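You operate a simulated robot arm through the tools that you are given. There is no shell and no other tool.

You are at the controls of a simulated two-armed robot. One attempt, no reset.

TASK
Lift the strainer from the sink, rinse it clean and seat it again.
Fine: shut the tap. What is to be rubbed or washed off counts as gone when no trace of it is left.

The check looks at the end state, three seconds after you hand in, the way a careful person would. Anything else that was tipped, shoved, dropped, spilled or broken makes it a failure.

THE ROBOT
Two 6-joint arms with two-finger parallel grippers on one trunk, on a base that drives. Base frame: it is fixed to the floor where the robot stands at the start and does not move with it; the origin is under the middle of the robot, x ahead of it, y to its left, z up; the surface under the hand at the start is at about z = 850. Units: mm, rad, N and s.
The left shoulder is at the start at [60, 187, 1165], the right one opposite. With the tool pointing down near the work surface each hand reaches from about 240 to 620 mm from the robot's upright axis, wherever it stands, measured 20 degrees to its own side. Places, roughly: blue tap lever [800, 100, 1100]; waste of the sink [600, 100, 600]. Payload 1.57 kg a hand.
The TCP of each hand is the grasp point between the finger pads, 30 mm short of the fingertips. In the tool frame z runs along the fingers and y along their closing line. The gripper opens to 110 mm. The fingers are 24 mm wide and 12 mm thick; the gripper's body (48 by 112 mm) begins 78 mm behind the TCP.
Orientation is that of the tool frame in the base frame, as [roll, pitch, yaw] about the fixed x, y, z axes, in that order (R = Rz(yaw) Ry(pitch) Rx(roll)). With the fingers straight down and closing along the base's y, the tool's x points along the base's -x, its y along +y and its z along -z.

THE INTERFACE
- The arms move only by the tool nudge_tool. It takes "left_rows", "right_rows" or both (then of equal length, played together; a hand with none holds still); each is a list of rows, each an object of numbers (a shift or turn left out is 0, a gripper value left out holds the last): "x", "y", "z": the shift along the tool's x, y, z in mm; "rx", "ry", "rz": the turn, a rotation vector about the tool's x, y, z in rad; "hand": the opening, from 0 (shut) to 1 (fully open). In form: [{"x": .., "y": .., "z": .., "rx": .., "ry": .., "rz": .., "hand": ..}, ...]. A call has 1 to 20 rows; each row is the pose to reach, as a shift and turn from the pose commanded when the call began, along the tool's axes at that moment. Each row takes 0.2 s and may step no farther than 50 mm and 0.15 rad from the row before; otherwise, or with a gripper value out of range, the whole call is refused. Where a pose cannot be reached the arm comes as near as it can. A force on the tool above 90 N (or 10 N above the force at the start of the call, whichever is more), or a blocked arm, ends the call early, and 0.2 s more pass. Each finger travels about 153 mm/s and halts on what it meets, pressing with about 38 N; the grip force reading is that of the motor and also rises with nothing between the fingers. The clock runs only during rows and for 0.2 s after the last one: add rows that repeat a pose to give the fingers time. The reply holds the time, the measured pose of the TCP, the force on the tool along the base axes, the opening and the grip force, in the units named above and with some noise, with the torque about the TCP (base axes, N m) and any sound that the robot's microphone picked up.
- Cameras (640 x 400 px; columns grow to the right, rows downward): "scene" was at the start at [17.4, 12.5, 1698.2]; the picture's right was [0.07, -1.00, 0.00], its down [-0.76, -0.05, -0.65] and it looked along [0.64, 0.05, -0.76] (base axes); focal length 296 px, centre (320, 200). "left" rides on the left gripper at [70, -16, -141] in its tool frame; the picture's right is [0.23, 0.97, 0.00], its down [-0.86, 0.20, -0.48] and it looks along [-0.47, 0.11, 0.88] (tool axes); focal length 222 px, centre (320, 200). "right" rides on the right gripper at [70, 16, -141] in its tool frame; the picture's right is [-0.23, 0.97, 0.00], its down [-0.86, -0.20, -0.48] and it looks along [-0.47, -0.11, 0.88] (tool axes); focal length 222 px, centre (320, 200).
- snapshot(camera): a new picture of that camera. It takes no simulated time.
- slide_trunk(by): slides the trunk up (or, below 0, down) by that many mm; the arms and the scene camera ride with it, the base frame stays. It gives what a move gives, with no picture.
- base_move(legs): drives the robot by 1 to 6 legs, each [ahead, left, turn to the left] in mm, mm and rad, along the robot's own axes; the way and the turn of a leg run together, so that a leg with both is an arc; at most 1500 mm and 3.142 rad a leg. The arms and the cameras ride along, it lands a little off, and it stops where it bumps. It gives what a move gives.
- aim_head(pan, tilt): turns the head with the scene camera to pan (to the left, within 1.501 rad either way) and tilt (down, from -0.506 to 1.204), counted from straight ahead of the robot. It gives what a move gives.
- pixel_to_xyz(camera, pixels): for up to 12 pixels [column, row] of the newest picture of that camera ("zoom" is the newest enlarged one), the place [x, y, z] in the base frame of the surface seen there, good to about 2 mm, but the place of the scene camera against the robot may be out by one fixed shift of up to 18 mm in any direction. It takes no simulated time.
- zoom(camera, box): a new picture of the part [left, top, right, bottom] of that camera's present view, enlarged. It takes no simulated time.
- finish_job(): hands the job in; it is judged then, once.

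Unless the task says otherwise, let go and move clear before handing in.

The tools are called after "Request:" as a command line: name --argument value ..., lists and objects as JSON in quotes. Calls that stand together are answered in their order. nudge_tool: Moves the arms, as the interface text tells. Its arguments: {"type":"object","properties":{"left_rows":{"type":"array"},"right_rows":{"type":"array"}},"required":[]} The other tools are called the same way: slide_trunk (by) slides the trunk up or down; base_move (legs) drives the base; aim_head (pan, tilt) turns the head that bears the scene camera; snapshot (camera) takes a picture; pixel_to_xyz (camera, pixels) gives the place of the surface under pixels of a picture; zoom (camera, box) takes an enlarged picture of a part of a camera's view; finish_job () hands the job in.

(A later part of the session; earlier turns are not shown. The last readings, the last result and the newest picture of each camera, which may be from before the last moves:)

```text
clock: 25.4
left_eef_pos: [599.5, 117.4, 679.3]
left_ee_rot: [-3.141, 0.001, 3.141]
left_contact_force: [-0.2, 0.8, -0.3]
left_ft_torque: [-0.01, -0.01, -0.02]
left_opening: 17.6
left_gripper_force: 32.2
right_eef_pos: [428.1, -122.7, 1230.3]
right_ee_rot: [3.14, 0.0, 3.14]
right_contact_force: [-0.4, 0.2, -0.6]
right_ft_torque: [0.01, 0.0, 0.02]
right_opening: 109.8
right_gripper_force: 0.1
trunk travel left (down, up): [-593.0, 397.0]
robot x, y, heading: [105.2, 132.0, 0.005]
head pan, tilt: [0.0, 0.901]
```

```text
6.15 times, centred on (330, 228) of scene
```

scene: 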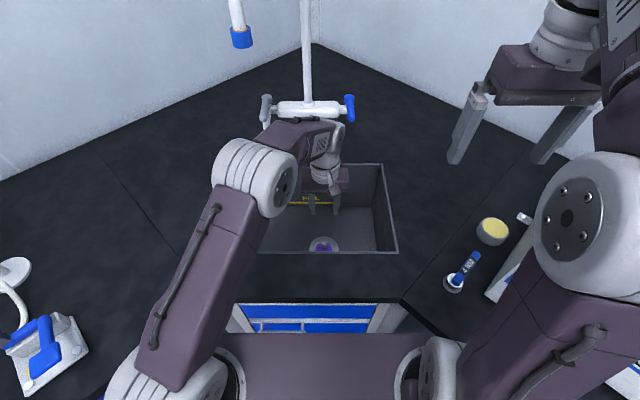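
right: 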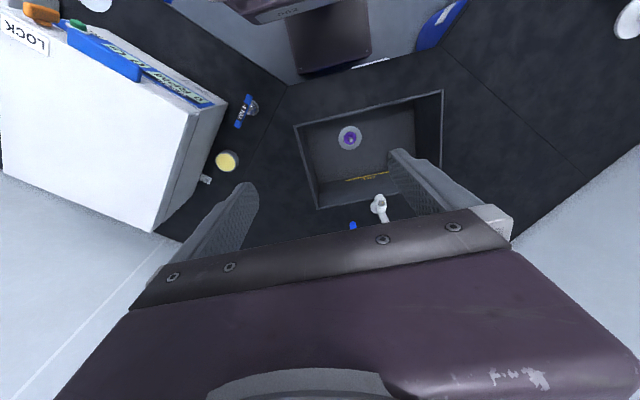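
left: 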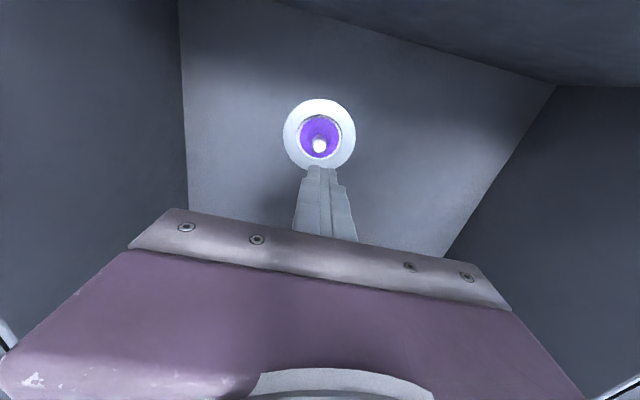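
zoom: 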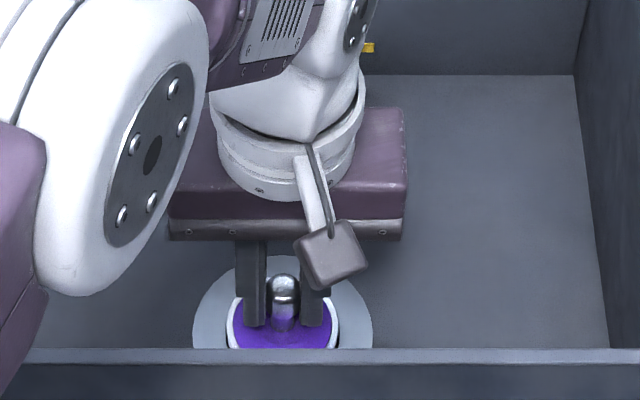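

The strainer is rising with the gripper; the flange now shows below it. I'll keep lifting slowly.

Request:
nudge_tool --left_rows '[{"z": -4}, {"z": -8}, {"z": -13}, {"z": -18}, {"z": -24}, {"z": -30}, {"z": -36}, {"z": -42}, {"z": -48}]'

Request:
snapshot --camera "left"

Request:
zoom --camera "scene" --box '[290, 175, 370, 260]'

```text
clock: 27.4
left_eef_pos: [600.1, 116.4, 728.7]
left_ee_rot: [3.141, 0.001, -3.141]
left_contact_force: [-0.6, 0.3, 0.1]
left_ft_torque: [0.02, -0.01, 0.01]
left_opening: 17.2
left_gripper_force: 32.1
right_eef_pos: [428.1, -123.3, 1229.2]
right_ee_rot: [3.14, 0.0, -3.141]
right_contact_force: [0.4, 0.4, -0.5]
right_ft_torque: [0.02, -0.02, 0.01]
right_opening: 110.2
right_gripper_force: 0.0
trunk travel left (down, up): [-593.0, 397.0]
robot x, y, heading: [102.3, 130.6, -0.001]
head pan, tilt: [0.0, 0.901]
```

```text
taken
```

left: 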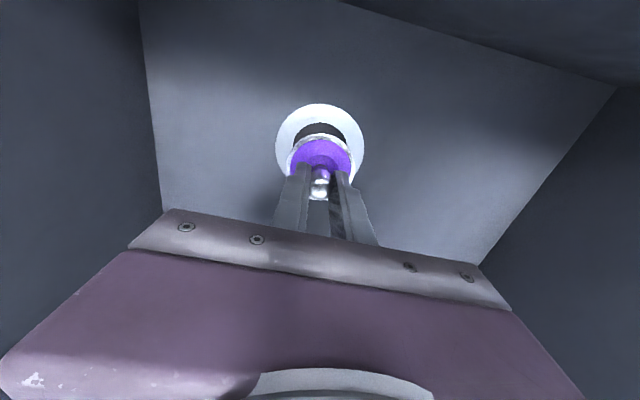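

```text
4.71 times, centred on (330, 218) of scene
```

zoom: 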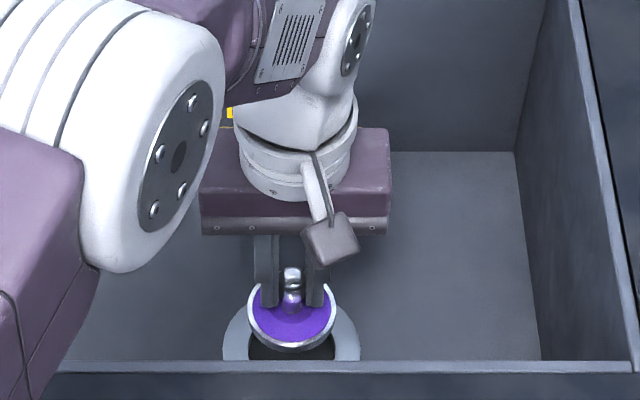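

The strainer is out of the seat and hanging from the gripper. I'll lift on to about z 850 at a gentle pace.

Request:
nudge_tool --left_rows '[{"z": -6}, {"z": -14}, {"z": -22}, {"z": -30}, {"z": -38}, {"z": -46}, {"z": -54}, {"z": -62}, {"z": -70}, {"z": -78}, {"z": -86}, {"z": -94}, {"z": -102}, {"z": -110}, {"z": -116}, {"z": -120}]'

Request:
snapshot --camera "left"

Request:
snapshot --camera "scene"

```text
clock: 30.8
left_eef_pos: [601.7, 117.9, 848.7]
left_ee_rot: [-3.142, 0.002, 3.141]
left_contact_force: [-0.2, 0.2, -1.1]
left_ft_torque: [-0.01, 0.01, 0.02]
left_opening: 16.5
left_gripper_force: 32.1
right_eef_pos: [427.6, -121.9, 1230.2]
right_ee_rot: [3.14, 0.002, -3.141]
right_contact_force: [-0.6, -0.5, -1.1]
right_ft_torque: [0.01, -0.01, 0.04]
right_opening: 110.0
right_gripper_force: 0.1
trunk travel left (down, up): [-593.0, 397.0]
robot x, y, heading: [99.9, 127.2, 0.0]
head pan, tilt: [0.0, 0.901]
```

```text
taken
```

left: 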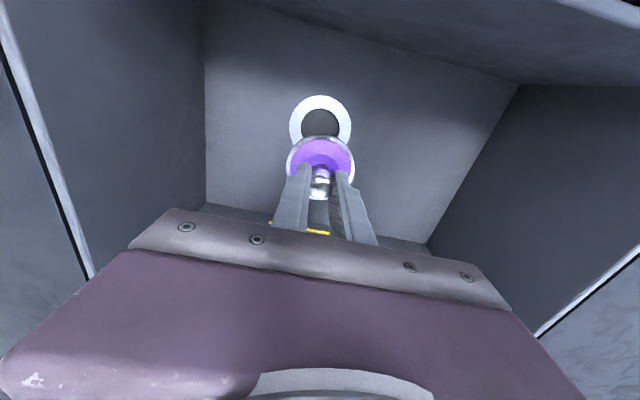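

```text
taken
```

scene: 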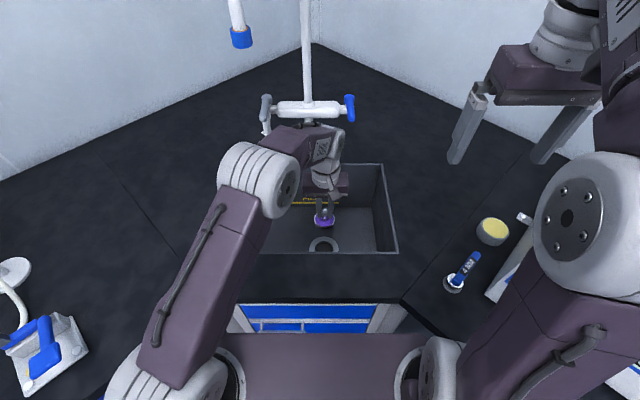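

The opening has crept from 17.6 to 16.5 mm, so the knob may be slipping slowly. I'll compare zooms.

Request:
zoom --camera "left" --box '[255, 110, 385, 220]'

Request:
pixel_to_xyz --camera "left" --pixels '[[319, 192], [319, 188], [321, 175], [319, 162], [319, 150], [319, 145], [319, 139], [295, 165], [345, 165]]'

```text
3.64 times, centred on (320, 165) of left
```

zoom: 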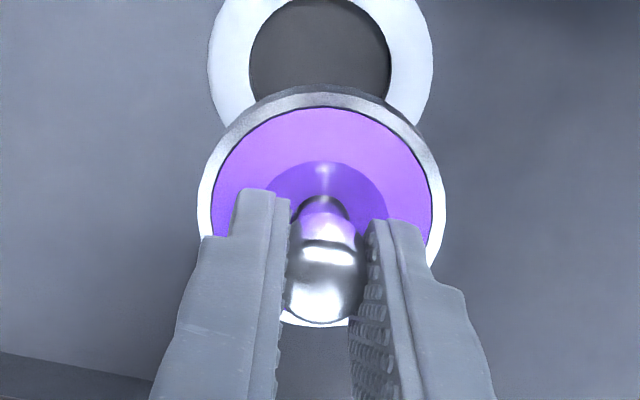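

```text
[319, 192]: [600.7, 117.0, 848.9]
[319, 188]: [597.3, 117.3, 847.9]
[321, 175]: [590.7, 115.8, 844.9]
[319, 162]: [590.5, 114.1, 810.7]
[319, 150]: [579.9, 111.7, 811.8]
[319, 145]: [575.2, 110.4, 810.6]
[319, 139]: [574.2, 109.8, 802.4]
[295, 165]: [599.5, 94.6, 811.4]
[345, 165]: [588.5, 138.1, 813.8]
```

The knob has slipped about 3 mm: its top is now level with the TCP, having started 3 mm above it. Rather than risk a drop, I'll lower it back to just above the seat, then set it down and regrip deeper.

Request:
nudge_tool --left_rows '[{"z": 30}, {"z": 70}, {"z": 110}, {"z": 140}, {"z": 155}, {"z": 160}]'

Request:
zoom --camera "left" --box '[255, 100, 385, 220]'

Request:
zoom --camera "scene" --box '[290, 185, 370, 260]'

```text
clock: 32.2
left_eef_pos: [600.8, 117.6, 688.8]
left_ee_rot: [-3.14, 0.001, 3.142]
left_contact_force: [-0.7, 0.2, -0.9]
left_ft_torque: [0.0, 0.01, 0.01]
left_opening: 16.8
left_gripper_force: 32.0
right_eef_pos: [428.5, -122.5, 1230.1]
right_ee_rot: [-3.141, 0.0, 3.14]
right_contact_force: [0.7, -0.3, 0.1]
right_ft_torque: [-0.05, 0.02, -0.01]
right_opening: 110.0
right_gripper_force: 0.1
trunk travel left (down, up): [-593.0, 397.0]
robot x, y, heading: [101.4, 128.1, -0.002]
head pan, tilt: [0.0, 0.901]
```

```text
3.33 times, centred on (320, 160) of left
```

zoom: 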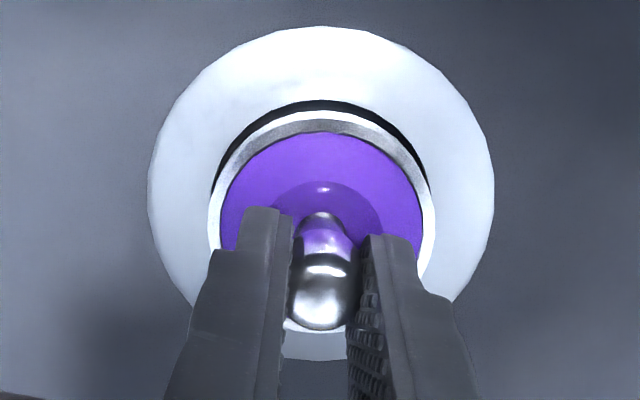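

```text
5.33 times, centred on (330, 222) of scene
```

zoom: 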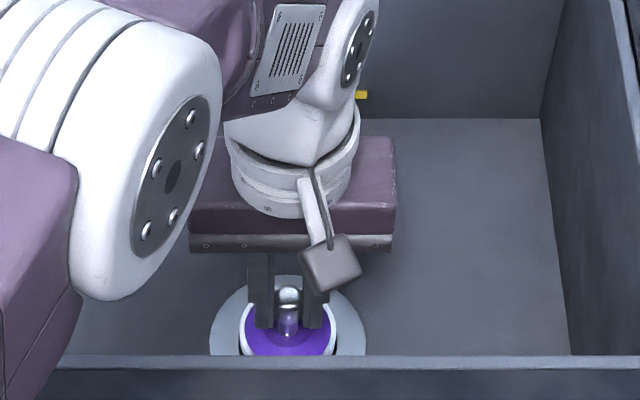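

It's still held at 16.8 mm and lined up above the seat. I'll set it down gently.

Request:
nudge_tool --left_rows '[{"z": 5, "x": 1.5}, {"z": 9, "x": 1.5}, {"z": 13, "x": 1.5}, {"z": 16, "x": 1.5}, {"z": 18, "x": 1.5}]'

Request:
zoom --camera "left" --box '[255, 100, 385, 220]'

```text
clock: 33.4
left_eef_pos: [598.7, 117.3, 671.7]
left_ee_rot: [3.141, 0.003, -3.141]
left_contact_force: [0.1, 1.9, 11.9]
left_ft_torque: [0.1, 0.23, 0.03]
left_opening: 16.7
left_gripper_force: 32.1
right_eef_pos: [427.5, -122.2, 1231.0]
right_ee_rot: [3.139, 0.001, -3.141]
right_contact_force: [0.2, 0.0, -0.1]
right_ft_torque: [0.02, 0.02, 0.01]
right_opening: 110.1
right_gripper_force: 0.0
trunk travel left (down, up): [-593.0, 397.0]
robot x, y, heading: [99.2, 132.3, 0.003]
head pan, tilt: [0.0, 0.901]
```

```text
3.33 times, centred on (320, 160) of left
```

zoom: 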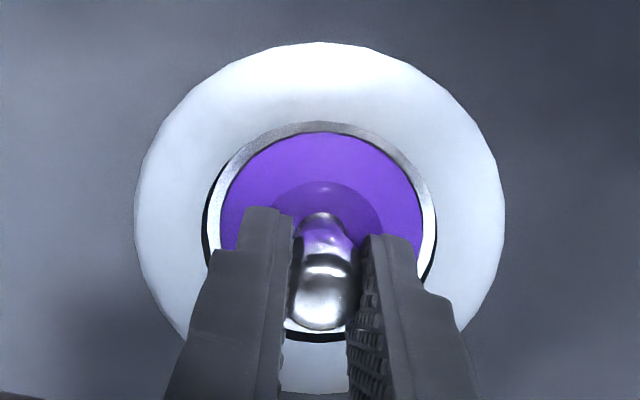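

It's in contact with the seat at +12 N. There's a thin dark gap at the bottom and left in the zoom, so it sits about 1 mm off toward me. I'll nudge back 1.5 mm and release.

Request:
nudge_tool --left_rows '[{"x": -1, "z": -2}, {"x": -1.5, "z": -2}, {"x": -1.5, "z": -2, "hand": 0.25}, {"x": -1.5, "z": -2, "hand": 0.35}, {"x": -1.5, "z": -2, "hand": 0.35}]'

Request:
zoom --camera "left" --box '[255, 100, 385, 220]'

Request:
pixel_to_xyz --camera "zoom" --pixels '[[320, 310], [300, 310], [345, 310], [320, 270], [320, 240], [320, 225], [320, 190], [320, 150], [320, 127], [320, 80]]'

```text
clock: 34.6
left_eef_pos: [600.5, 117.5, 672.7]
left_ee_rot: [3.141, 0.001, -3.141]
left_contact_force: [0.0, 0.0, 0.5]
left_ft_torque: [0.02, 0.01, -0.01]
left_opening: 38.3
left_gripper_force: 0.0
right_eef_pos: [428.0, -122.3, 1231.3]
right_ee_rot: [-3.141, -0.001, -3.141]
right_contact_force: [-0.3, 0.2, -0.1]
right_ft_torque: [0.03, 0.01, 0.01]
right_opening: 109.8
right_gripper_force: 0.1
trunk travel left (down, up): [-593.0, 397.0]
robot x, y, heading: [97.6, 131.0, 0.003]
head pan, tilt: [0.0, 0.901]
```

```text
3.33 times, centred on (320, 160) of left
```

zoom: 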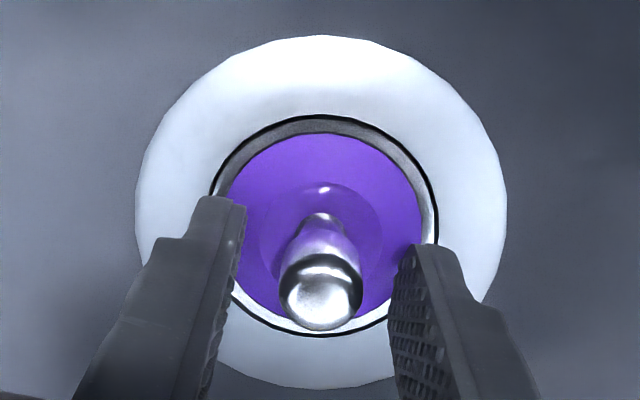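

```text
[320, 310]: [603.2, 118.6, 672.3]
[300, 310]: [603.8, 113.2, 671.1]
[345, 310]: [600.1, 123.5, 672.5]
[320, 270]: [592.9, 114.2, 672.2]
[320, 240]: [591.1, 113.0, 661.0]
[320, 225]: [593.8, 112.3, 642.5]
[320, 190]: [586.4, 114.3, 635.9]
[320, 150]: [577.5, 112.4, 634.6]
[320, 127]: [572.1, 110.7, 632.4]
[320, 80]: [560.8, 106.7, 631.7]
```

The strainer is seated again, and the ring is concentric in the zoom. Since the grip creeps, I want the right hand ready at the lever before I lift again. I'll check where the left arm sits in space first.

Request:
snapshot --camera "scene"

Request:
pixel_to_xyz --camera "scene" --pixels '[[260, 180], [290, 160], [320, 165], [200, 280], [560, 230], [560, 40], [350, 108], [266, 112], [308, 106], [240, 40]]'

Request:
zoom --camera "scene" --box '[245, 80, 375, 160]'

```text
taken
```

scene: 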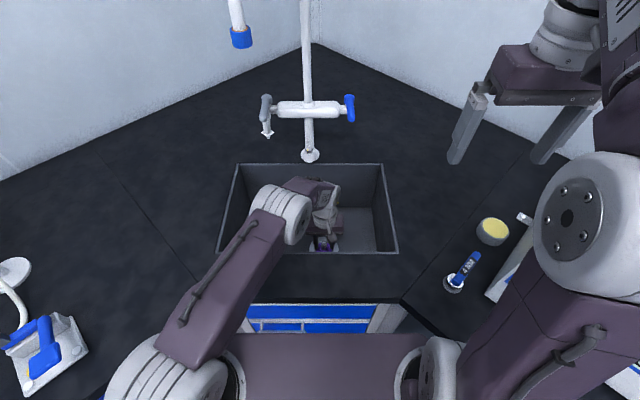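

```text
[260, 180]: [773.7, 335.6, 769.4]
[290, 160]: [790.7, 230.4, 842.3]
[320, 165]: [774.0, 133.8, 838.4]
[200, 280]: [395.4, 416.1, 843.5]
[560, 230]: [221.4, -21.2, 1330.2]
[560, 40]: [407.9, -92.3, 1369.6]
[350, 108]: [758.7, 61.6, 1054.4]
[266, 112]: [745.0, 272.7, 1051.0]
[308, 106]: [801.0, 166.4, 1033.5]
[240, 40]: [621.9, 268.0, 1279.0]
```

```text
4.92 times, centred on (310, 120) of scene
```

zoom: 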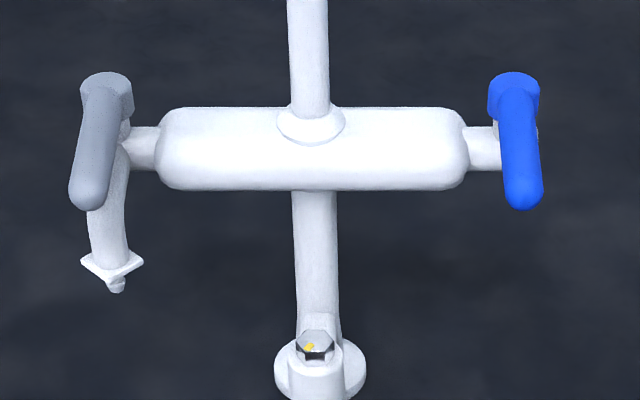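

The lever sits at about (722–806, 56, 1060) and is around 20 mm thick. I'll bring the closed right hand, tilted forward, up to the left side of the lever tip, stopping short at a waypoint first.

Request:
nudge_tool --right_rows '[{"hand": 0.5, "ry": -0.15}, {"hand": 0, "ry": -0.3, "x": -20, "y": 20}, {"ry": -0.45, "x": -45, "y": 50}, {"ry": -0.6, "x": -80, "y": 80}, {"ry": -0.6, "x": -115, "y": 110}, {"ry": -0.6, "x": -150, "y": 140}, {"ry": -0.6, "x": -185, "y": 170}, {"ry": -0.6, "x": -215, "y": 200}, {"ry": -0.6, "x": -230, "y": 218}, {"ry": -0.6, "x": -230, "y": 218}]'

Request:
snapshot --camera "scene"

Request:
snapshot --camera "right"

```text
clock: 36.8
left_eef_pos: [599.9, 117.9, 672.7]
left_ee_rot: [3.141, 0.0, 3.14]
left_contact_force: [0.4, 0.8, 0.2]
left_ft_torque: [0.02, 0.02, 0.02]
left_opening: 38.4
left_gripper_force: 0.1
right_eef_pos: [657.0, 95.5, 1230.6]
right_ee_rot: [3.141, 0.601, -3.141]
right_contact_force: [0.1, 0.9, 0.0]
right_ft_torque: [0.0, 0.03, 0.0]
right_opening: 0.0
right_gripper_force: 21.2
trunk travel left (down, up): [-593.0, 397.0]
robot x, y, heading: [101.7, 130.2, -0.002]
head pan, tilt: [0.0, 0.901]
```

```text
taken
```

scene: 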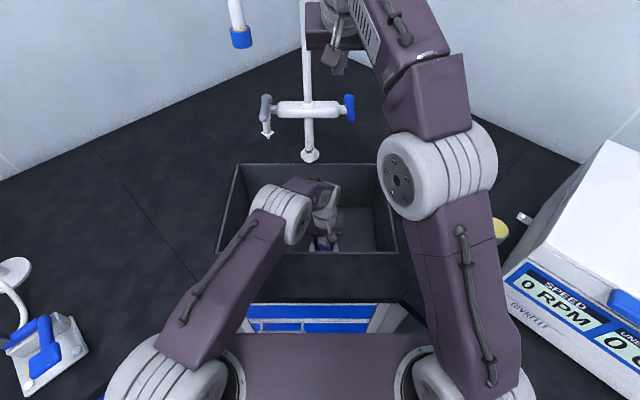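

```text
taken
```

right: 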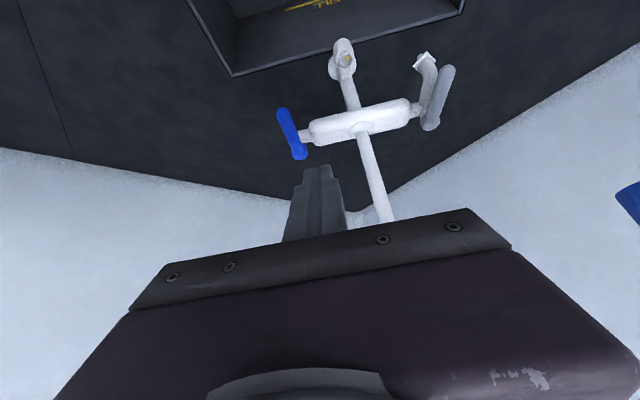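

The right hand is at (657,95,1231), tilted 0.6 rad, with a clear view of the lever at (290,132). I'll measure the lever with this camera.

Request:
zoom --camera "right" --box '[260, 30, 480, 190]'

Request:
pixel_to_xyz --camera "right" --pixels '[[283, 112], [288, 126], [294, 140], [299, 152], [307, 137], [320, 130], [360, 121], [375, 190], [630, 205], [440, 80], [345, 55]]'

```text
2.50 times, centred on (370, 110) of right
```

zoom: 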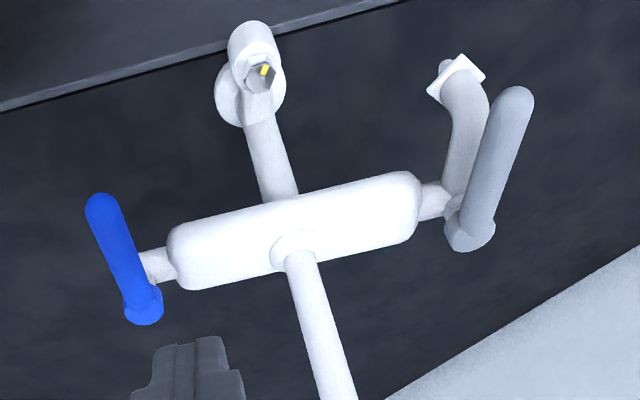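

```text
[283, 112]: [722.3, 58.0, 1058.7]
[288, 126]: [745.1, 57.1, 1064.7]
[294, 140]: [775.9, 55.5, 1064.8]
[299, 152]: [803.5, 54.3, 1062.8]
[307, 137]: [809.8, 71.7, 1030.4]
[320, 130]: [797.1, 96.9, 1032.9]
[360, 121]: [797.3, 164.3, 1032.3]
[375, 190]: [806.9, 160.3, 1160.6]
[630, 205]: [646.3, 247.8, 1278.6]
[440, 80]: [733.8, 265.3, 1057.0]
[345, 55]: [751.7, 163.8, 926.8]
```

The lever runs from x≈715 to 806 at y≈56 with its top at z≈1064. I'll lower the closed fingertips to about 10 mm left of it, near the tip.

Request:
nudge_tool --right_rows '[{"x": 7, "z": 40, "y": -2}, {"x": 15, "z": 85, "y": -4}, {"x": 22, "z": 130, "y": -6}, {"x": 30, "z": 173, "y": -7}, {"x": 30, "z": 173, "y": -7}]'

Request:
snapshot --camera "right"

Request:
zoom --camera "scene" --box '[230, 50, 390, 160]'

```text
clock: 38.0
left_eef_pos: [599.7, 118.2, 673.2]
left_ee_rot: [3.141, -0.001, 3.141]
left_contact_force: [-0.8, -0.1, 0.3]
left_ft_torque: [0.01, 0.02, -0.02]
left_opening: 38.3
left_gripper_force: 0.1
right_eef_pos: [730.2, 89.7, 1069.1]
right_ee_rot: [-3.142, 0.602, 3.141]
right_contact_force: [0.0, 0.7, 0.0]
right_ft_torque: [0.01, -0.02, -0.01]
right_opening: 0.0
right_gripper_force: 21.6
trunk travel left (down, up): [-593.0, 397.0]
robot x, y, heading: [100.1, 130.8, -0.003]
head pan, tilt: [0.0, 0.901]
```

```text
taken
```

right: 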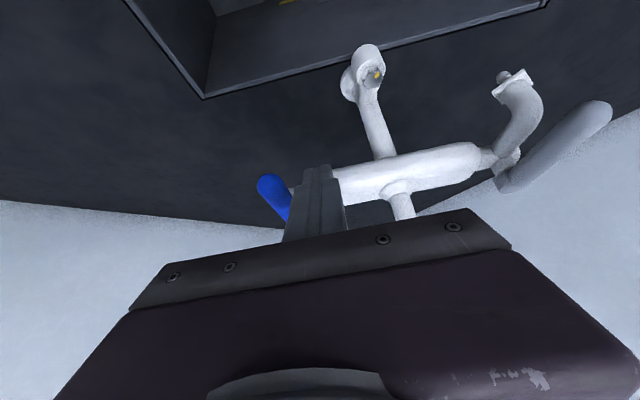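

```text
3.64 times, centred on (310, 105) of scene
```

zoom: 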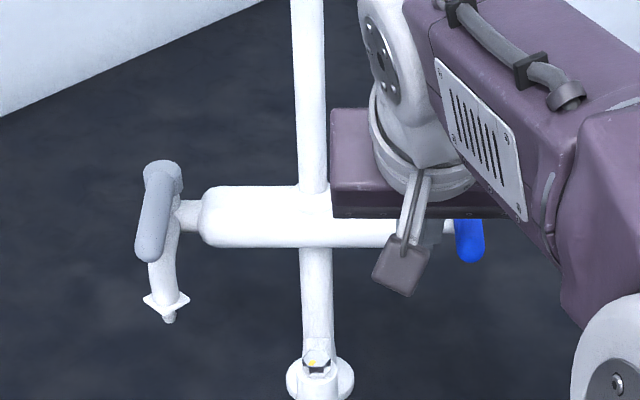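

The fingers are on the left side of the lever. I'll push right (−y) in small steps, to about 5 mm past expected contact, and read the force.

Request:
nudge_tool --right_rows '[{"y": -6}, {"y": -10}, {"y": -13}, {"y": -16}, {"y": -18}]'

Request:
snapshot --camera "right"

```text
clock: 39.2
left_eef_pos: [600.2, 116.9, 672.7]
left_ee_rot: [3.141, 0.0, 3.14]
left_contact_force: [0.2, 0.0, -0.2]
left_ft_torque: [-0.02, 0.01, 0.01]
left_opening: 38.6
left_gripper_force: 0.1
right_eef_pos: [729.6, 72.1, 1070.6]
right_ee_rot: [3.141, 0.599, 3.141]
right_contact_force: [-1.6, 1.4, -0.9]
right_ft_torque: [0.02, 0.0, 0.0]
right_opening: 0.0
right_gripper_force: 21.7
trunk travel left (down, up): [-593.0, 397.0]
robot x, y, heading: [103.5, 130.3, 0.004]
head pan, tilt: [0.0, 0.901]
```

```text
taken
```

right: 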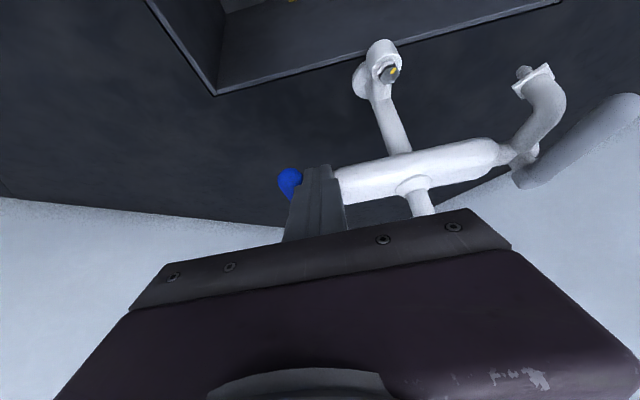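

Force is only 1–2 N, so the fingers are just touching, or the lever is moving easily. I'll push another 12 mm.

Request:
nudge_tool --right_rows '[{"y": -4}, {"y": -8}, {"y": -12}]'

Request:
snapshot --camera "right"

Request:
zoom --camera "scene" --box '[200, 20, 400, 160]'

```text
clock: 40.0
left_eef_pos: [599.8, 117.1, 673.7]
left_ee_rot: [-3.14, 0.0, 3.141]
left_contact_force: [-0.6, -0.2, 0.3]
left_ft_torque: [0.02, 0.01, -0.01]
left_opening: 38.6
left_gripper_force: 0.0
right_eef_pos: [729.6, 57.5, 1070.2]
right_ee_rot: [-3.141, 0.601, 3.141]
right_contact_force: [-2.3, 1.6, -1.5]
right_ft_torque: [0.05, 0.07, 0.04]
right_opening: 0.0
right_gripper_force: 21.1
trunk travel left (down, up): [-593.0, 397.0]
robot x, y, heading: [95.4, 129.6, -0.0]
head pan, tilt: [0.0, 0.901]
```

```text
taken
```

right: 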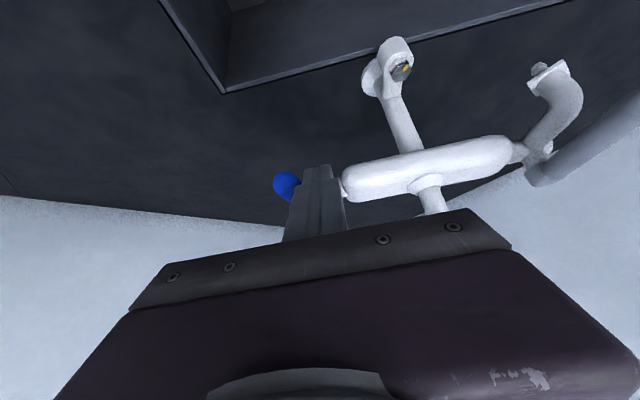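

```text
2.86 times, centred on (300, 90) of scene
```

zoom: 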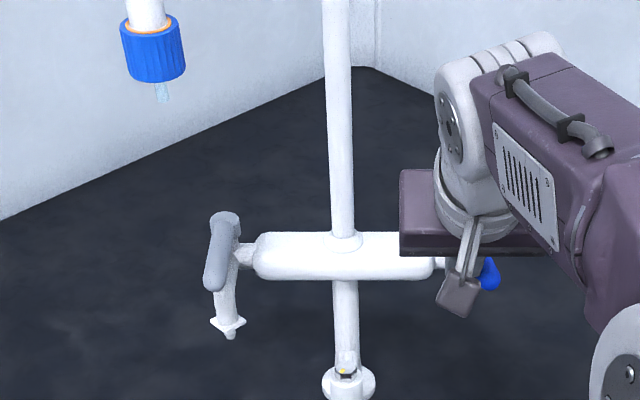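

Pushing right opens the tap: a thin stream shows at zoom (162,92). I'll see where the water goes.

Request:
zoom --camera "scene" --box '[210, 20, 310, 260]'

Request:
snapshot --camera "scene"

Request:
snapshot --camera "left"

```text
1.67 times, centred on (260, 140) of scene
```

zoom: 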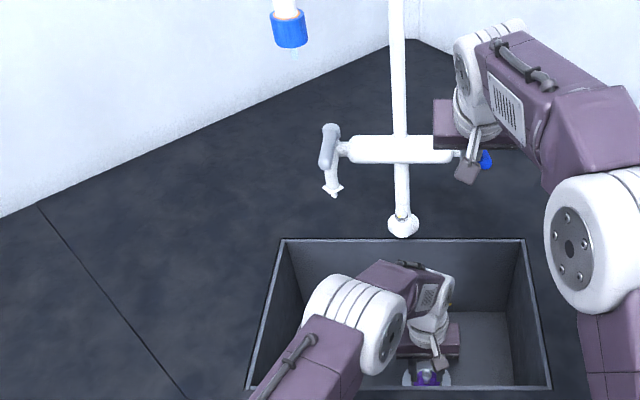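

```text
taken
```

scene: 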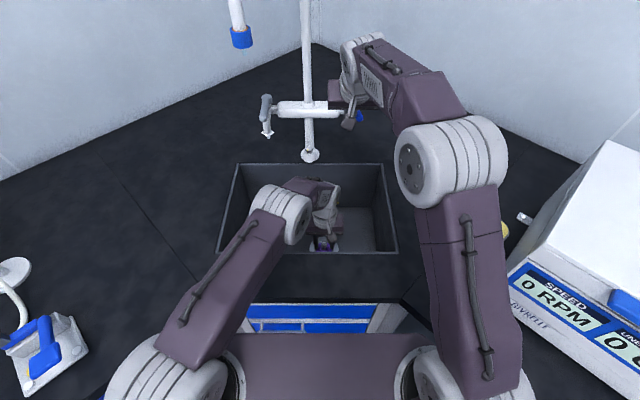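

```text
taken
```

left: 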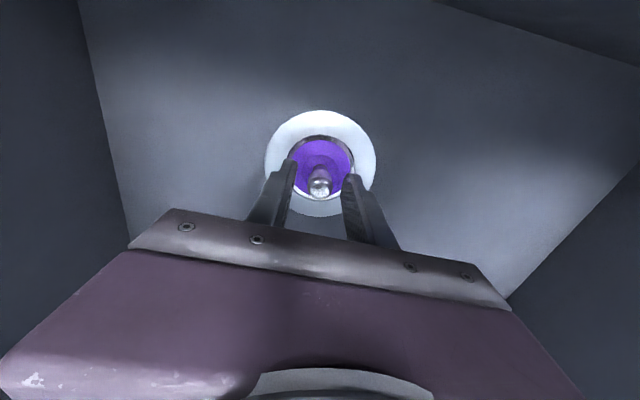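

The dribble is thin. I'll check whether the left arm's big wrist joint, near (285,215), sits under the spout line.

Request:
pixel_to_xyz --camera "scene" --pixels '[[285, 215], [300, 200], [300, 185], [265, 205], [275, 195], [290, 183], [239, 43], [241, 36], [234, 42], [248, 42]]'

Request:
zoom --camera "scene" --box '[215, 0, 265, 100]'

```text
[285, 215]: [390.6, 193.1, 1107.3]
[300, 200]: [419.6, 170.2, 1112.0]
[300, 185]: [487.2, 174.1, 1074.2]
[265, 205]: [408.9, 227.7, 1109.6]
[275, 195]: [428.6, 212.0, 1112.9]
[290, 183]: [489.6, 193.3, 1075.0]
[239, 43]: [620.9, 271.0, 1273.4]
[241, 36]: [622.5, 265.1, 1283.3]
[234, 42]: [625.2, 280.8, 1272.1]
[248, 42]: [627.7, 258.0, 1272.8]
```

```text
4.00 times, centred on (240, 50) of scene
```

zoom: 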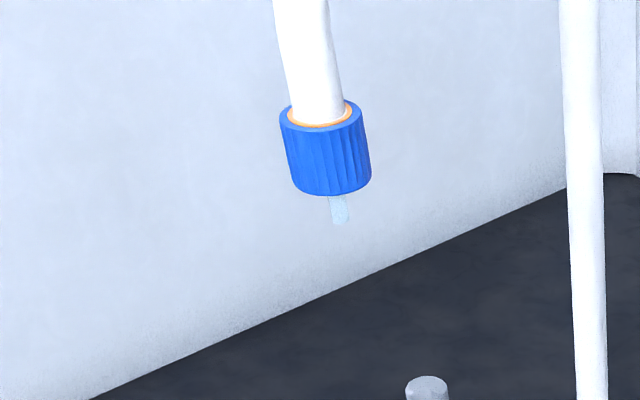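

A short dribble shows just below the outlet. I'll get its position, then let one more short moment pass with the lever pushed slightly further to see the stream develop.

Request:
pixel_to_xyz --camera "scene" --pixels '[[245, 53], [244, 51], [245, 55]]'

Request:
nudge_tool --right_rows '[{"y": -4}, {"y": -8}, {"y": -8}]'

Request:
zoom --camera "scene" --box '[215, 0, 415, 260]'

```text
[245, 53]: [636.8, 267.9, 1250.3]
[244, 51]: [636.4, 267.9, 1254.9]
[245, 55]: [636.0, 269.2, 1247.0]
```

```text
clock: 40.8
left_eef_pos: [600.3, 118.1, 673.7]
left_ee_rot: [3.141, 0.001, 3.141]
left_contact_force: [0.8, -0.1, -0.2]
left_ft_torque: [-0.01, 0.01, 0.01]
left_opening: 38.7
left_gripper_force: 0.0
right_eef_pos: [731.2, 50.4, 1070.7]
right_ee_rot: [-3.141, 0.6, 3.141]
right_contact_force: [0.3, 0.8, -1.0]
right_ft_torque: [0.02, 0.01, 0.04]
right_opening: 0.0
right_gripper_force: 21.8
trunk travel left (down, up): [-593.0, 397.0]
robot x, y, heading: [97.3, 129.6, -0.0]
head pan, tilt: [0.0, 0.901]
```

```text
1.54 times, centred on (315, 130) of scene
```

zoom: 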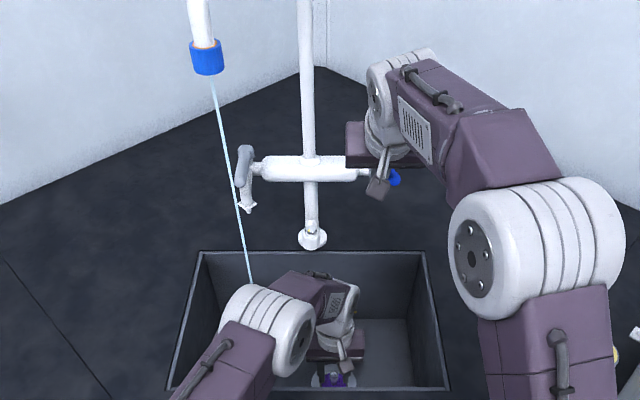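

A thin continuous stream now falls into the sink. I'll find where it runs at sink level.

Request:
zoom --camera "scene" --box '[215, 50, 295, 200]'

Request:
snapshot --camera "scene"

Request:
snapshot --camera "left"

```text
2.67 times, centred on (255, 125) of scene
```

zoom: 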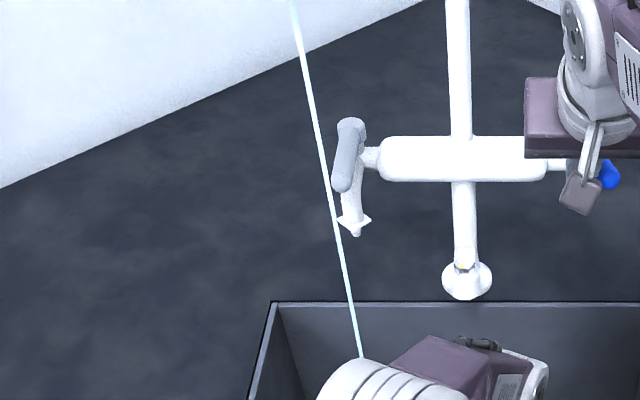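

```text
taken
```

scene: 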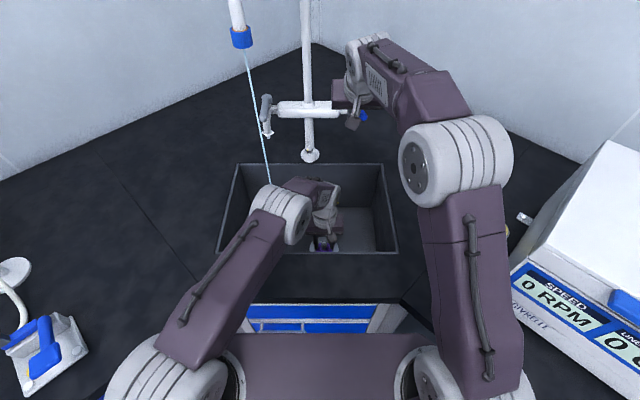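

```text
taken
```

left: 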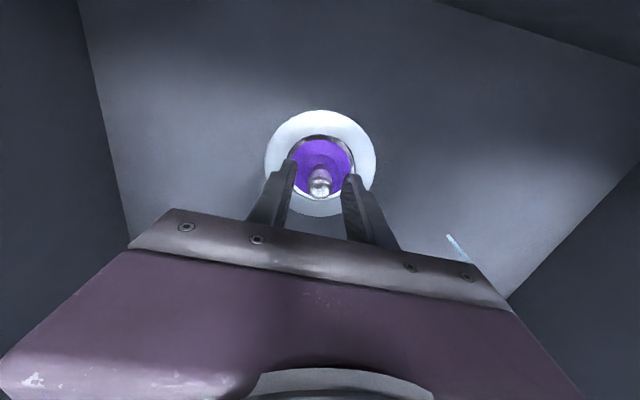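

The stream lands near left-camera pixel (450,240). I'll measure it.

Request:
pixel_to_xyz --camera "left" --pixels '[[447, 235], [449, 238], [453, 243], [460, 250], [446, 232]]'

Request:
zoom --camera "left" --box '[400, 200, 500, 280]'

Request:
pixel_to_xyz --camera "scene" --pixels '[[251, 80], [258, 120], [266, 165], [268, 178]]'

```text
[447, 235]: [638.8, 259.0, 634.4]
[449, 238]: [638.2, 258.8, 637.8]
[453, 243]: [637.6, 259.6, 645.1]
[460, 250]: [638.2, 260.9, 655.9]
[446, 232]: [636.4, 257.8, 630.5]
```

```text
5.00 times, centred on (450, 240) of left
```

zoom: 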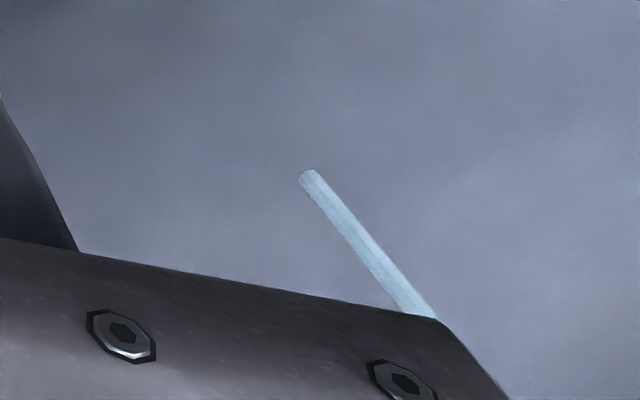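

```text
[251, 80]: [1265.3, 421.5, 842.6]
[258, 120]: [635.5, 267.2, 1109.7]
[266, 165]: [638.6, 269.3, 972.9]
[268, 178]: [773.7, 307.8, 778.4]
```

The stream axis is at about (638,259.5), roughly 5 mm thick. Now I'll regrip the strainer deeper (TCP z≈667) and check the side load before lifting.

Request:
nudge_tool --left_rows '[{"z": 3}, {"z": 6}, {"z": 6, "hand": 0.12}, {"z": 6, "hand": 0}, {"z": 6, "hand": 0}, {"z": 6, "hand": 0}]'

Request:
zoom --camera "left" --box '[255, 100, 385, 220]'

```text
clock: 42.2
left_eef_pos: [600.8, 116.1, 667.5]
left_ee_rot: [-3.141, 0.003, -3.141]
left_contact_force: [1.1, 0.6, 2.9]
left_ft_torque: [0.02, 0.0, 0.02]
left_opening: 16.7
left_gripper_force: 31.9
right_eef_pos: [730.5, 50.9, 1071.2]
right_ee_rot: [3.141, 0.6, -3.141]
right_contact_force: [-1.3, 0.6, 0.4]
right_ft_torque: [0.0, 0.0, 0.0]
right_opening: 0.1
right_gripper_force: 21.9
trunk travel left (down, up): [-593.0, 397.0]
robot x, y, heading: [99.8, 136.8, 0.004]
head pan, tilt: [0.0, 0.901]
```

```text
3.33 times, centred on (320, 160) of left
```

zoom: 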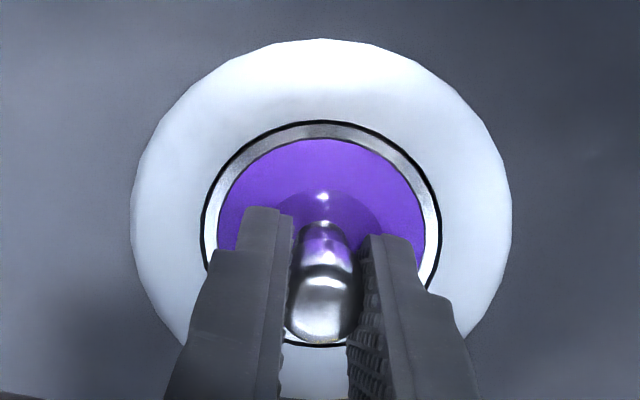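

The opening is now 16.7 mm, so the knob is probably faceted and has settled flat-to-flat, which explains the earlier change. I'll lift gently.

Request:
nudge_tool --left_rows '[{"z": -1}, {"z": -3}, {"z": -6}, {"z": -10}, {"z": -15}, {"z": -21}, {"z": -27}, {"z": -34}, {"z": -42}, {"z": -50}]'

Request:
zoom --camera "left" --box '[255, 100, 385, 220]'

Request:
pixel_to_xyz --camera "left" --pixels '[[320, 196], [320, 192], [320, 160], [320, 150]]'

```text
clock: 44.4
left_eef_pos: [598.4, 118.6, 717.2]
left_ee_rot: [3.141, 0.0, -3.14]
left_contact_force: [0.1, 0.9, -0.6]
left_ft_torque: [-0.01, 0.01, -0.03]
left_opening: 16.8
left_gripper_force: 32.4
right_eef_pos: [729.9, 50.8, 1070.2]
right_ee_rot: [-3.141, 0.6, 3.14]
right_contact_force: [-0.3, -0.5, -0.4]
right_ft_torque: [0.03, -0.01, 0.02]
right_opening: 0.0
right_gripper_force: 20.9
trunk travel left (down, up): [-593.0, 397.0]
robot x, y, heading: [99.6, 129.8, -0.004]
head pan, tilt: [0.0, 0.901]
```

```text
3.33 times, centred on (320, 160) of left
```

zoom: 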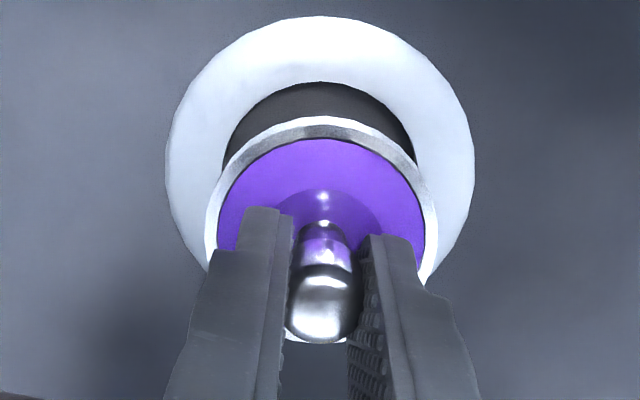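

```text
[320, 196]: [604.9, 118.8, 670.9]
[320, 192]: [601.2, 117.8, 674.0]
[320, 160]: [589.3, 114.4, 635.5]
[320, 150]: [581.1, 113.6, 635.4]
```

No slip this time: the knob sits identically between the fingers. I'll raise it, tilt the tool sideways 0.75 rad so the plate faces up and to the right, and bring it near the stream without entering it.

Request:
nudge_tool --left_rows '[{"z": -8, "x": -4}, {"z": -16, "x": -8, "rx": -0.08}, {"z": -24, "x": -12, "y": 4, "rx": -0.16}, {"z": -32, "x": -16, "y": 9, "rx": -0.24}, {"z": -38, "x": -20, "y": 14, "rx": -0.32}, {"z": -44, "x": -24, "y": 20, "rx": -0.4}, {"z": -48, "x": -28, "y": 26, "rx": -0.48}, {"z": -51, "x": -32, "y": 32, "rx": -0.56}, {"z": -53, "x": -36, "y": 38, "rx": -0.64}, {"z": -53, "x": -40, "y": 44, "rx": -0.7}, {"z": -53, "x": -40, "y": 50, "rx": -0.75}]'

Request:
snapshot --camera "left"

Request:
zoom --camera "scene" --box '[200, 130, 410, 260]'

```text
clock: 46.8
left_eef_pos: [597.3, 190.9, 777.0]
left_ee_rot: [2.391, -0.001, -3.14]
left_contact_force: [-0.1, -0.1, -1.0]
left_ft_torque: [-0.03, 0.03, 0.01]
left_opening: 16.6
left_gripper_force: 31.9
left hand out of reach, approached as far as the arm can: row 6, 7, 8, 9, 10, 11
right_eef_pos: [730.3, 49.6, 1070.2]
right_ee_rot: [-3.141, 0.602, -3.141]
right_contact_force: [-0.4, 0.1, -0.1]
right_ft_torque: [-0.01, -0.01, 0.04]
right_opening: 0.0
right_gripper_force: 21.3
trunk travel left (down, up): [-593.0, 397.0]
robot x, y, heading: [103.6, 129.1, 0.001]
head pan, tilt: [0.0, 0.901]
```

```text
taken
```

left: 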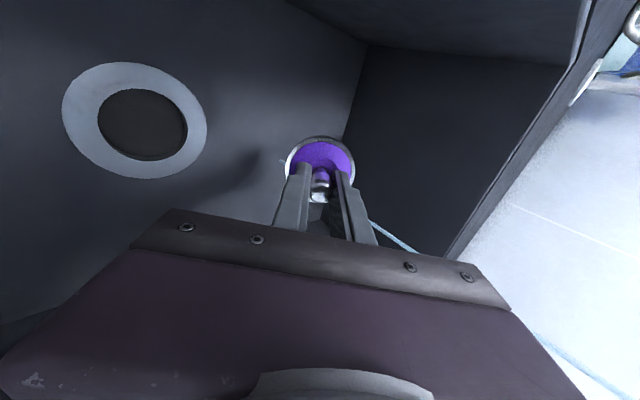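

```text
3.05 times, centred on (305, 195) of scene
```

zoom: 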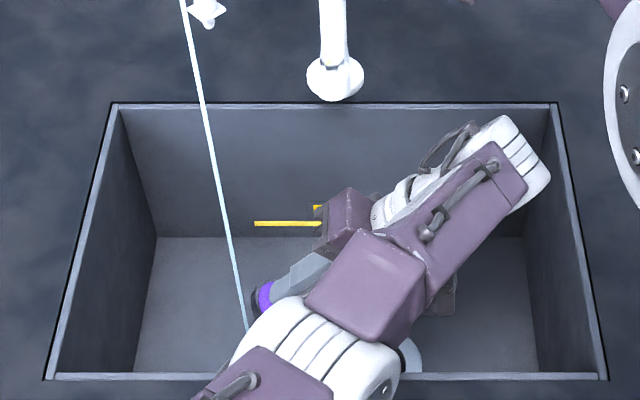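

The sideways tilt ran out of reach at x≈597. Tilting forward, with the tool pointing ahead, keeps the wrist close to the robot, so I'll untilt, raise and back off, then use that.

Request:
nudge_tool --left_rows '[{"x": 40}, {"x": 46, "y": 14, "z": -8, "rx": 0.1}, {"x": 52, "y": 28, "z": -16, "rx": 0.2}, {"x": 58, "y": 42, "z": -25, "rx": 0.3}, {"x": 63, "y": 56, "z": -34, "rx": 0.4}, {"x": 68, "y": 70, "z": -42, "rx": 0.5}, {"x": 73, "y": 84, "z": -51, "rx": 0.6}, {"x": 78, "y": 93, "z": -57, "rx": 0.68}, {"x": 78, "y": 98, "z": -59, "rx": 0.75}, {"x": 78, "y": 98, "z": -59, "rx": 0.75}]'

Request:
snapshot --camera "left"

Request:
snapshot --camera "scene"

```text
clock: 48.0
left_eef_pos: [581.1, 128.7, 924.7]
left_ee_rot: [2.679, -0.09, -3.125]
left_contact_force: [-0.6, -0.8, -1.1]
left_ft_torque: [-0.06, -0.04, -0.04]
left_opening: 16.5
left_gripper_force: 31.8
left hand out of reach, approached as far as the arm can: row 1, 2, 3, 4, 5
right_eef_pos: [734.2, 59.3, 1093.0]
right_ee_rot: [3.094, 0.649, 3.103]
right_contact_force: [9.1, 6.2, 7.0]
right_ft_torque: [-0.33, 1.62, -1.09]
right_opening: 0.0
right_gripper_force: 21.4
trunk travel left (down, up): [-593.0, 397.0]
robot x, y, heading: [102.0, 131.7, 0.001]
head pan, tilt: [0.0, 0.901]
stopped in row 5 (right hand): the force on the tool passed its limit at 169 N (the readings are from after the stop); the commanded pose is now the measured one
```

```text
taken
```

left: 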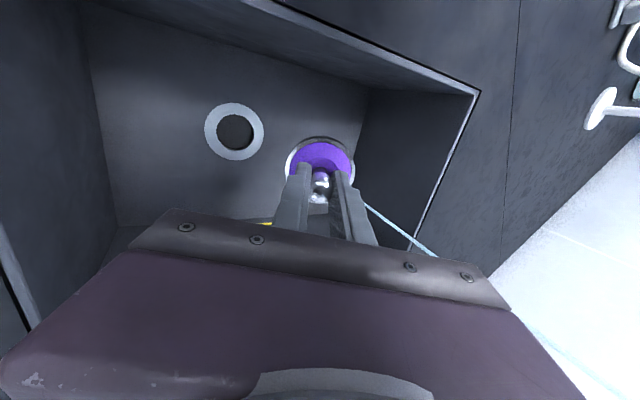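

```text
taken
```

scene: 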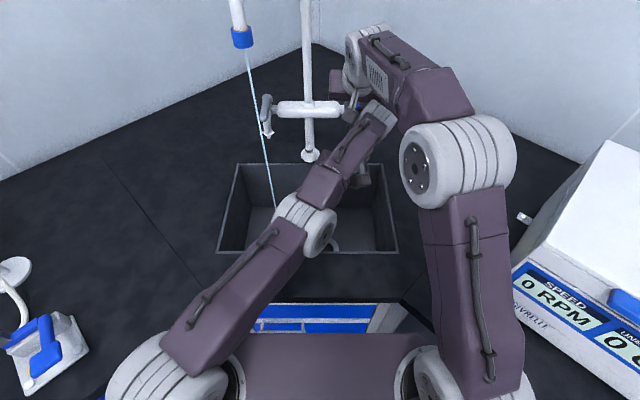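

The left wrist bumped the right hand while untilting (169 N on the right hand), and both stopped. The strainer is still held at 16.5 mm. I'll back the left arm down and away first, then check the tap and lever.

Request:
nudge_tool --left_rows '[{"x": 8, "y": -5, "z": 16}, {"x": 16, "y": -11, "z": 34}, {"x": 24, "y": -17, "z": 52}, {"x": 32, "y": -22, "z": 68}, {"x": 32, "y": -22, "z": 68}]'

Request:
snapshot --camera "scene"

Request:
snapshot --camera "right"

Request:
zoom --camera "scene" --box '[220, 50, 420, 180]'

```text
clock: 49.2
left_eef_pos: [563.9, 104.9, 909.5]
left_ee_rot: [2.673, -0.096, -3.121]
left_contact_force: [0.2, -0.2, -0.1]
left_ft_torque: [-0.06, 0.01, -0.01]
left_opening: 16.9
left_gripper_force: 31.7
left hand out of reach, approached as far as the arm can: row 1, 2, 3, 4, 5
right_eef_pos: [736.1, 59.0, 1092.0]
right_ee_rot: [3.094, 0.646, 3.105]
right_contact_force: [-0.3, 0.1, 0.8]
right_ft_torque: [-0.03, -0.01, -0.02]
right_opening: 0.1
right_gripper_force: 20.7
trunk travel left (down, up): [-593.0, 397.0]
robot x, y, heading: [98.0, 126.5, 0.002]
head pan, tilt: [0.0, 0.901]
```

```text
taken
```

scene: 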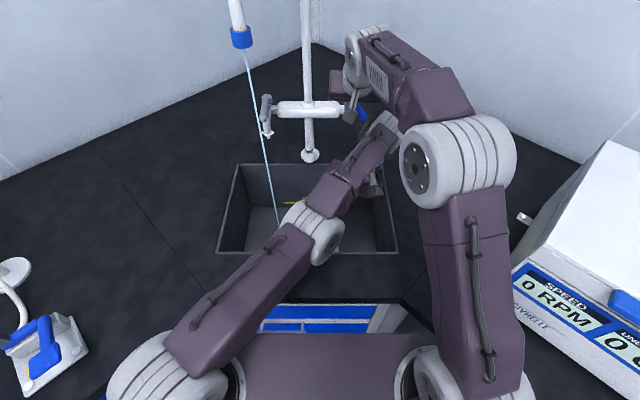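

```text
taken
```

right: 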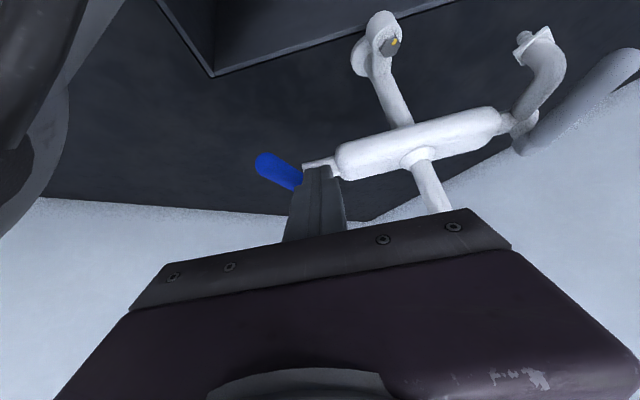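

```text
3.08 times, centred on (320, 115) of scene
```

zoom: 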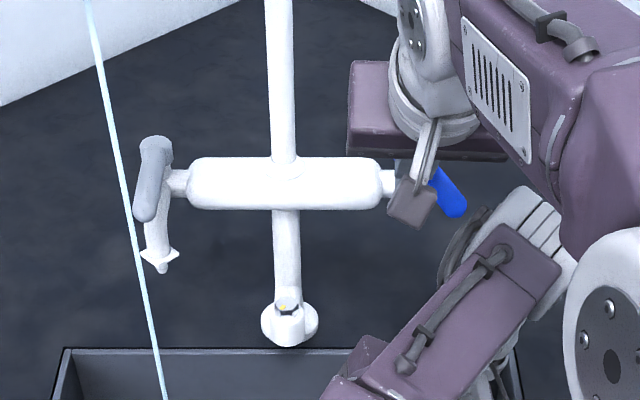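

The tap is intact, with the lever about 30° open and the stream running. I need to untangle the arms, so I'll find where the left wrist is relative to the right forearm.

Request:
pixel_to_xyz --camera "scene" --pixels '[[380, 125], [360, 155], [330, 190], [310, 225], [250, 280], [410, 80], [430, 100], [440, 150], [460, 230], [375, 180], [390, 190]]'

Request:
snapshot --camera "left"

Request:
zoom --camera "scene" --box '[280, 90, 480, 260]'

```text
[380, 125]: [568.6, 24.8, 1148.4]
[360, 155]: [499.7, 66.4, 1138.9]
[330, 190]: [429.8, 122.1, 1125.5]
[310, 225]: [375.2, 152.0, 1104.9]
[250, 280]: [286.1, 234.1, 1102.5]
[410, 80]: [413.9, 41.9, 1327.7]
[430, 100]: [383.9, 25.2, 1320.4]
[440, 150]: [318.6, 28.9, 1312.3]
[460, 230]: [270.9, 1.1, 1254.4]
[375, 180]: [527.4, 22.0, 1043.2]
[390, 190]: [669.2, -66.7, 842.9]
```

```text
taken
```

left: 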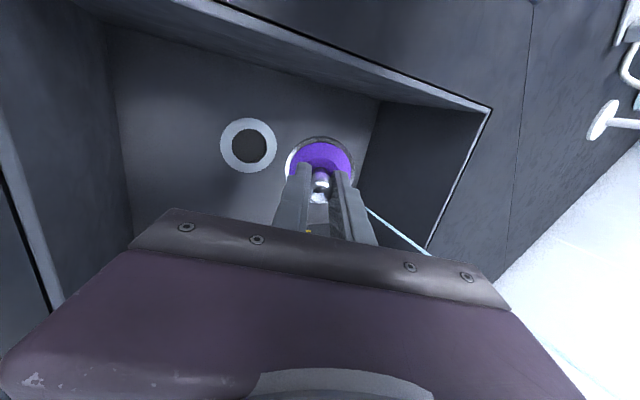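

```text
2.35 times, centred on (380, 175) of scene
```

zoom: 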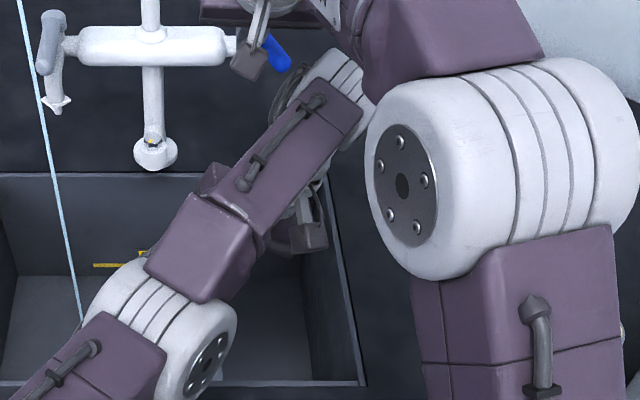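

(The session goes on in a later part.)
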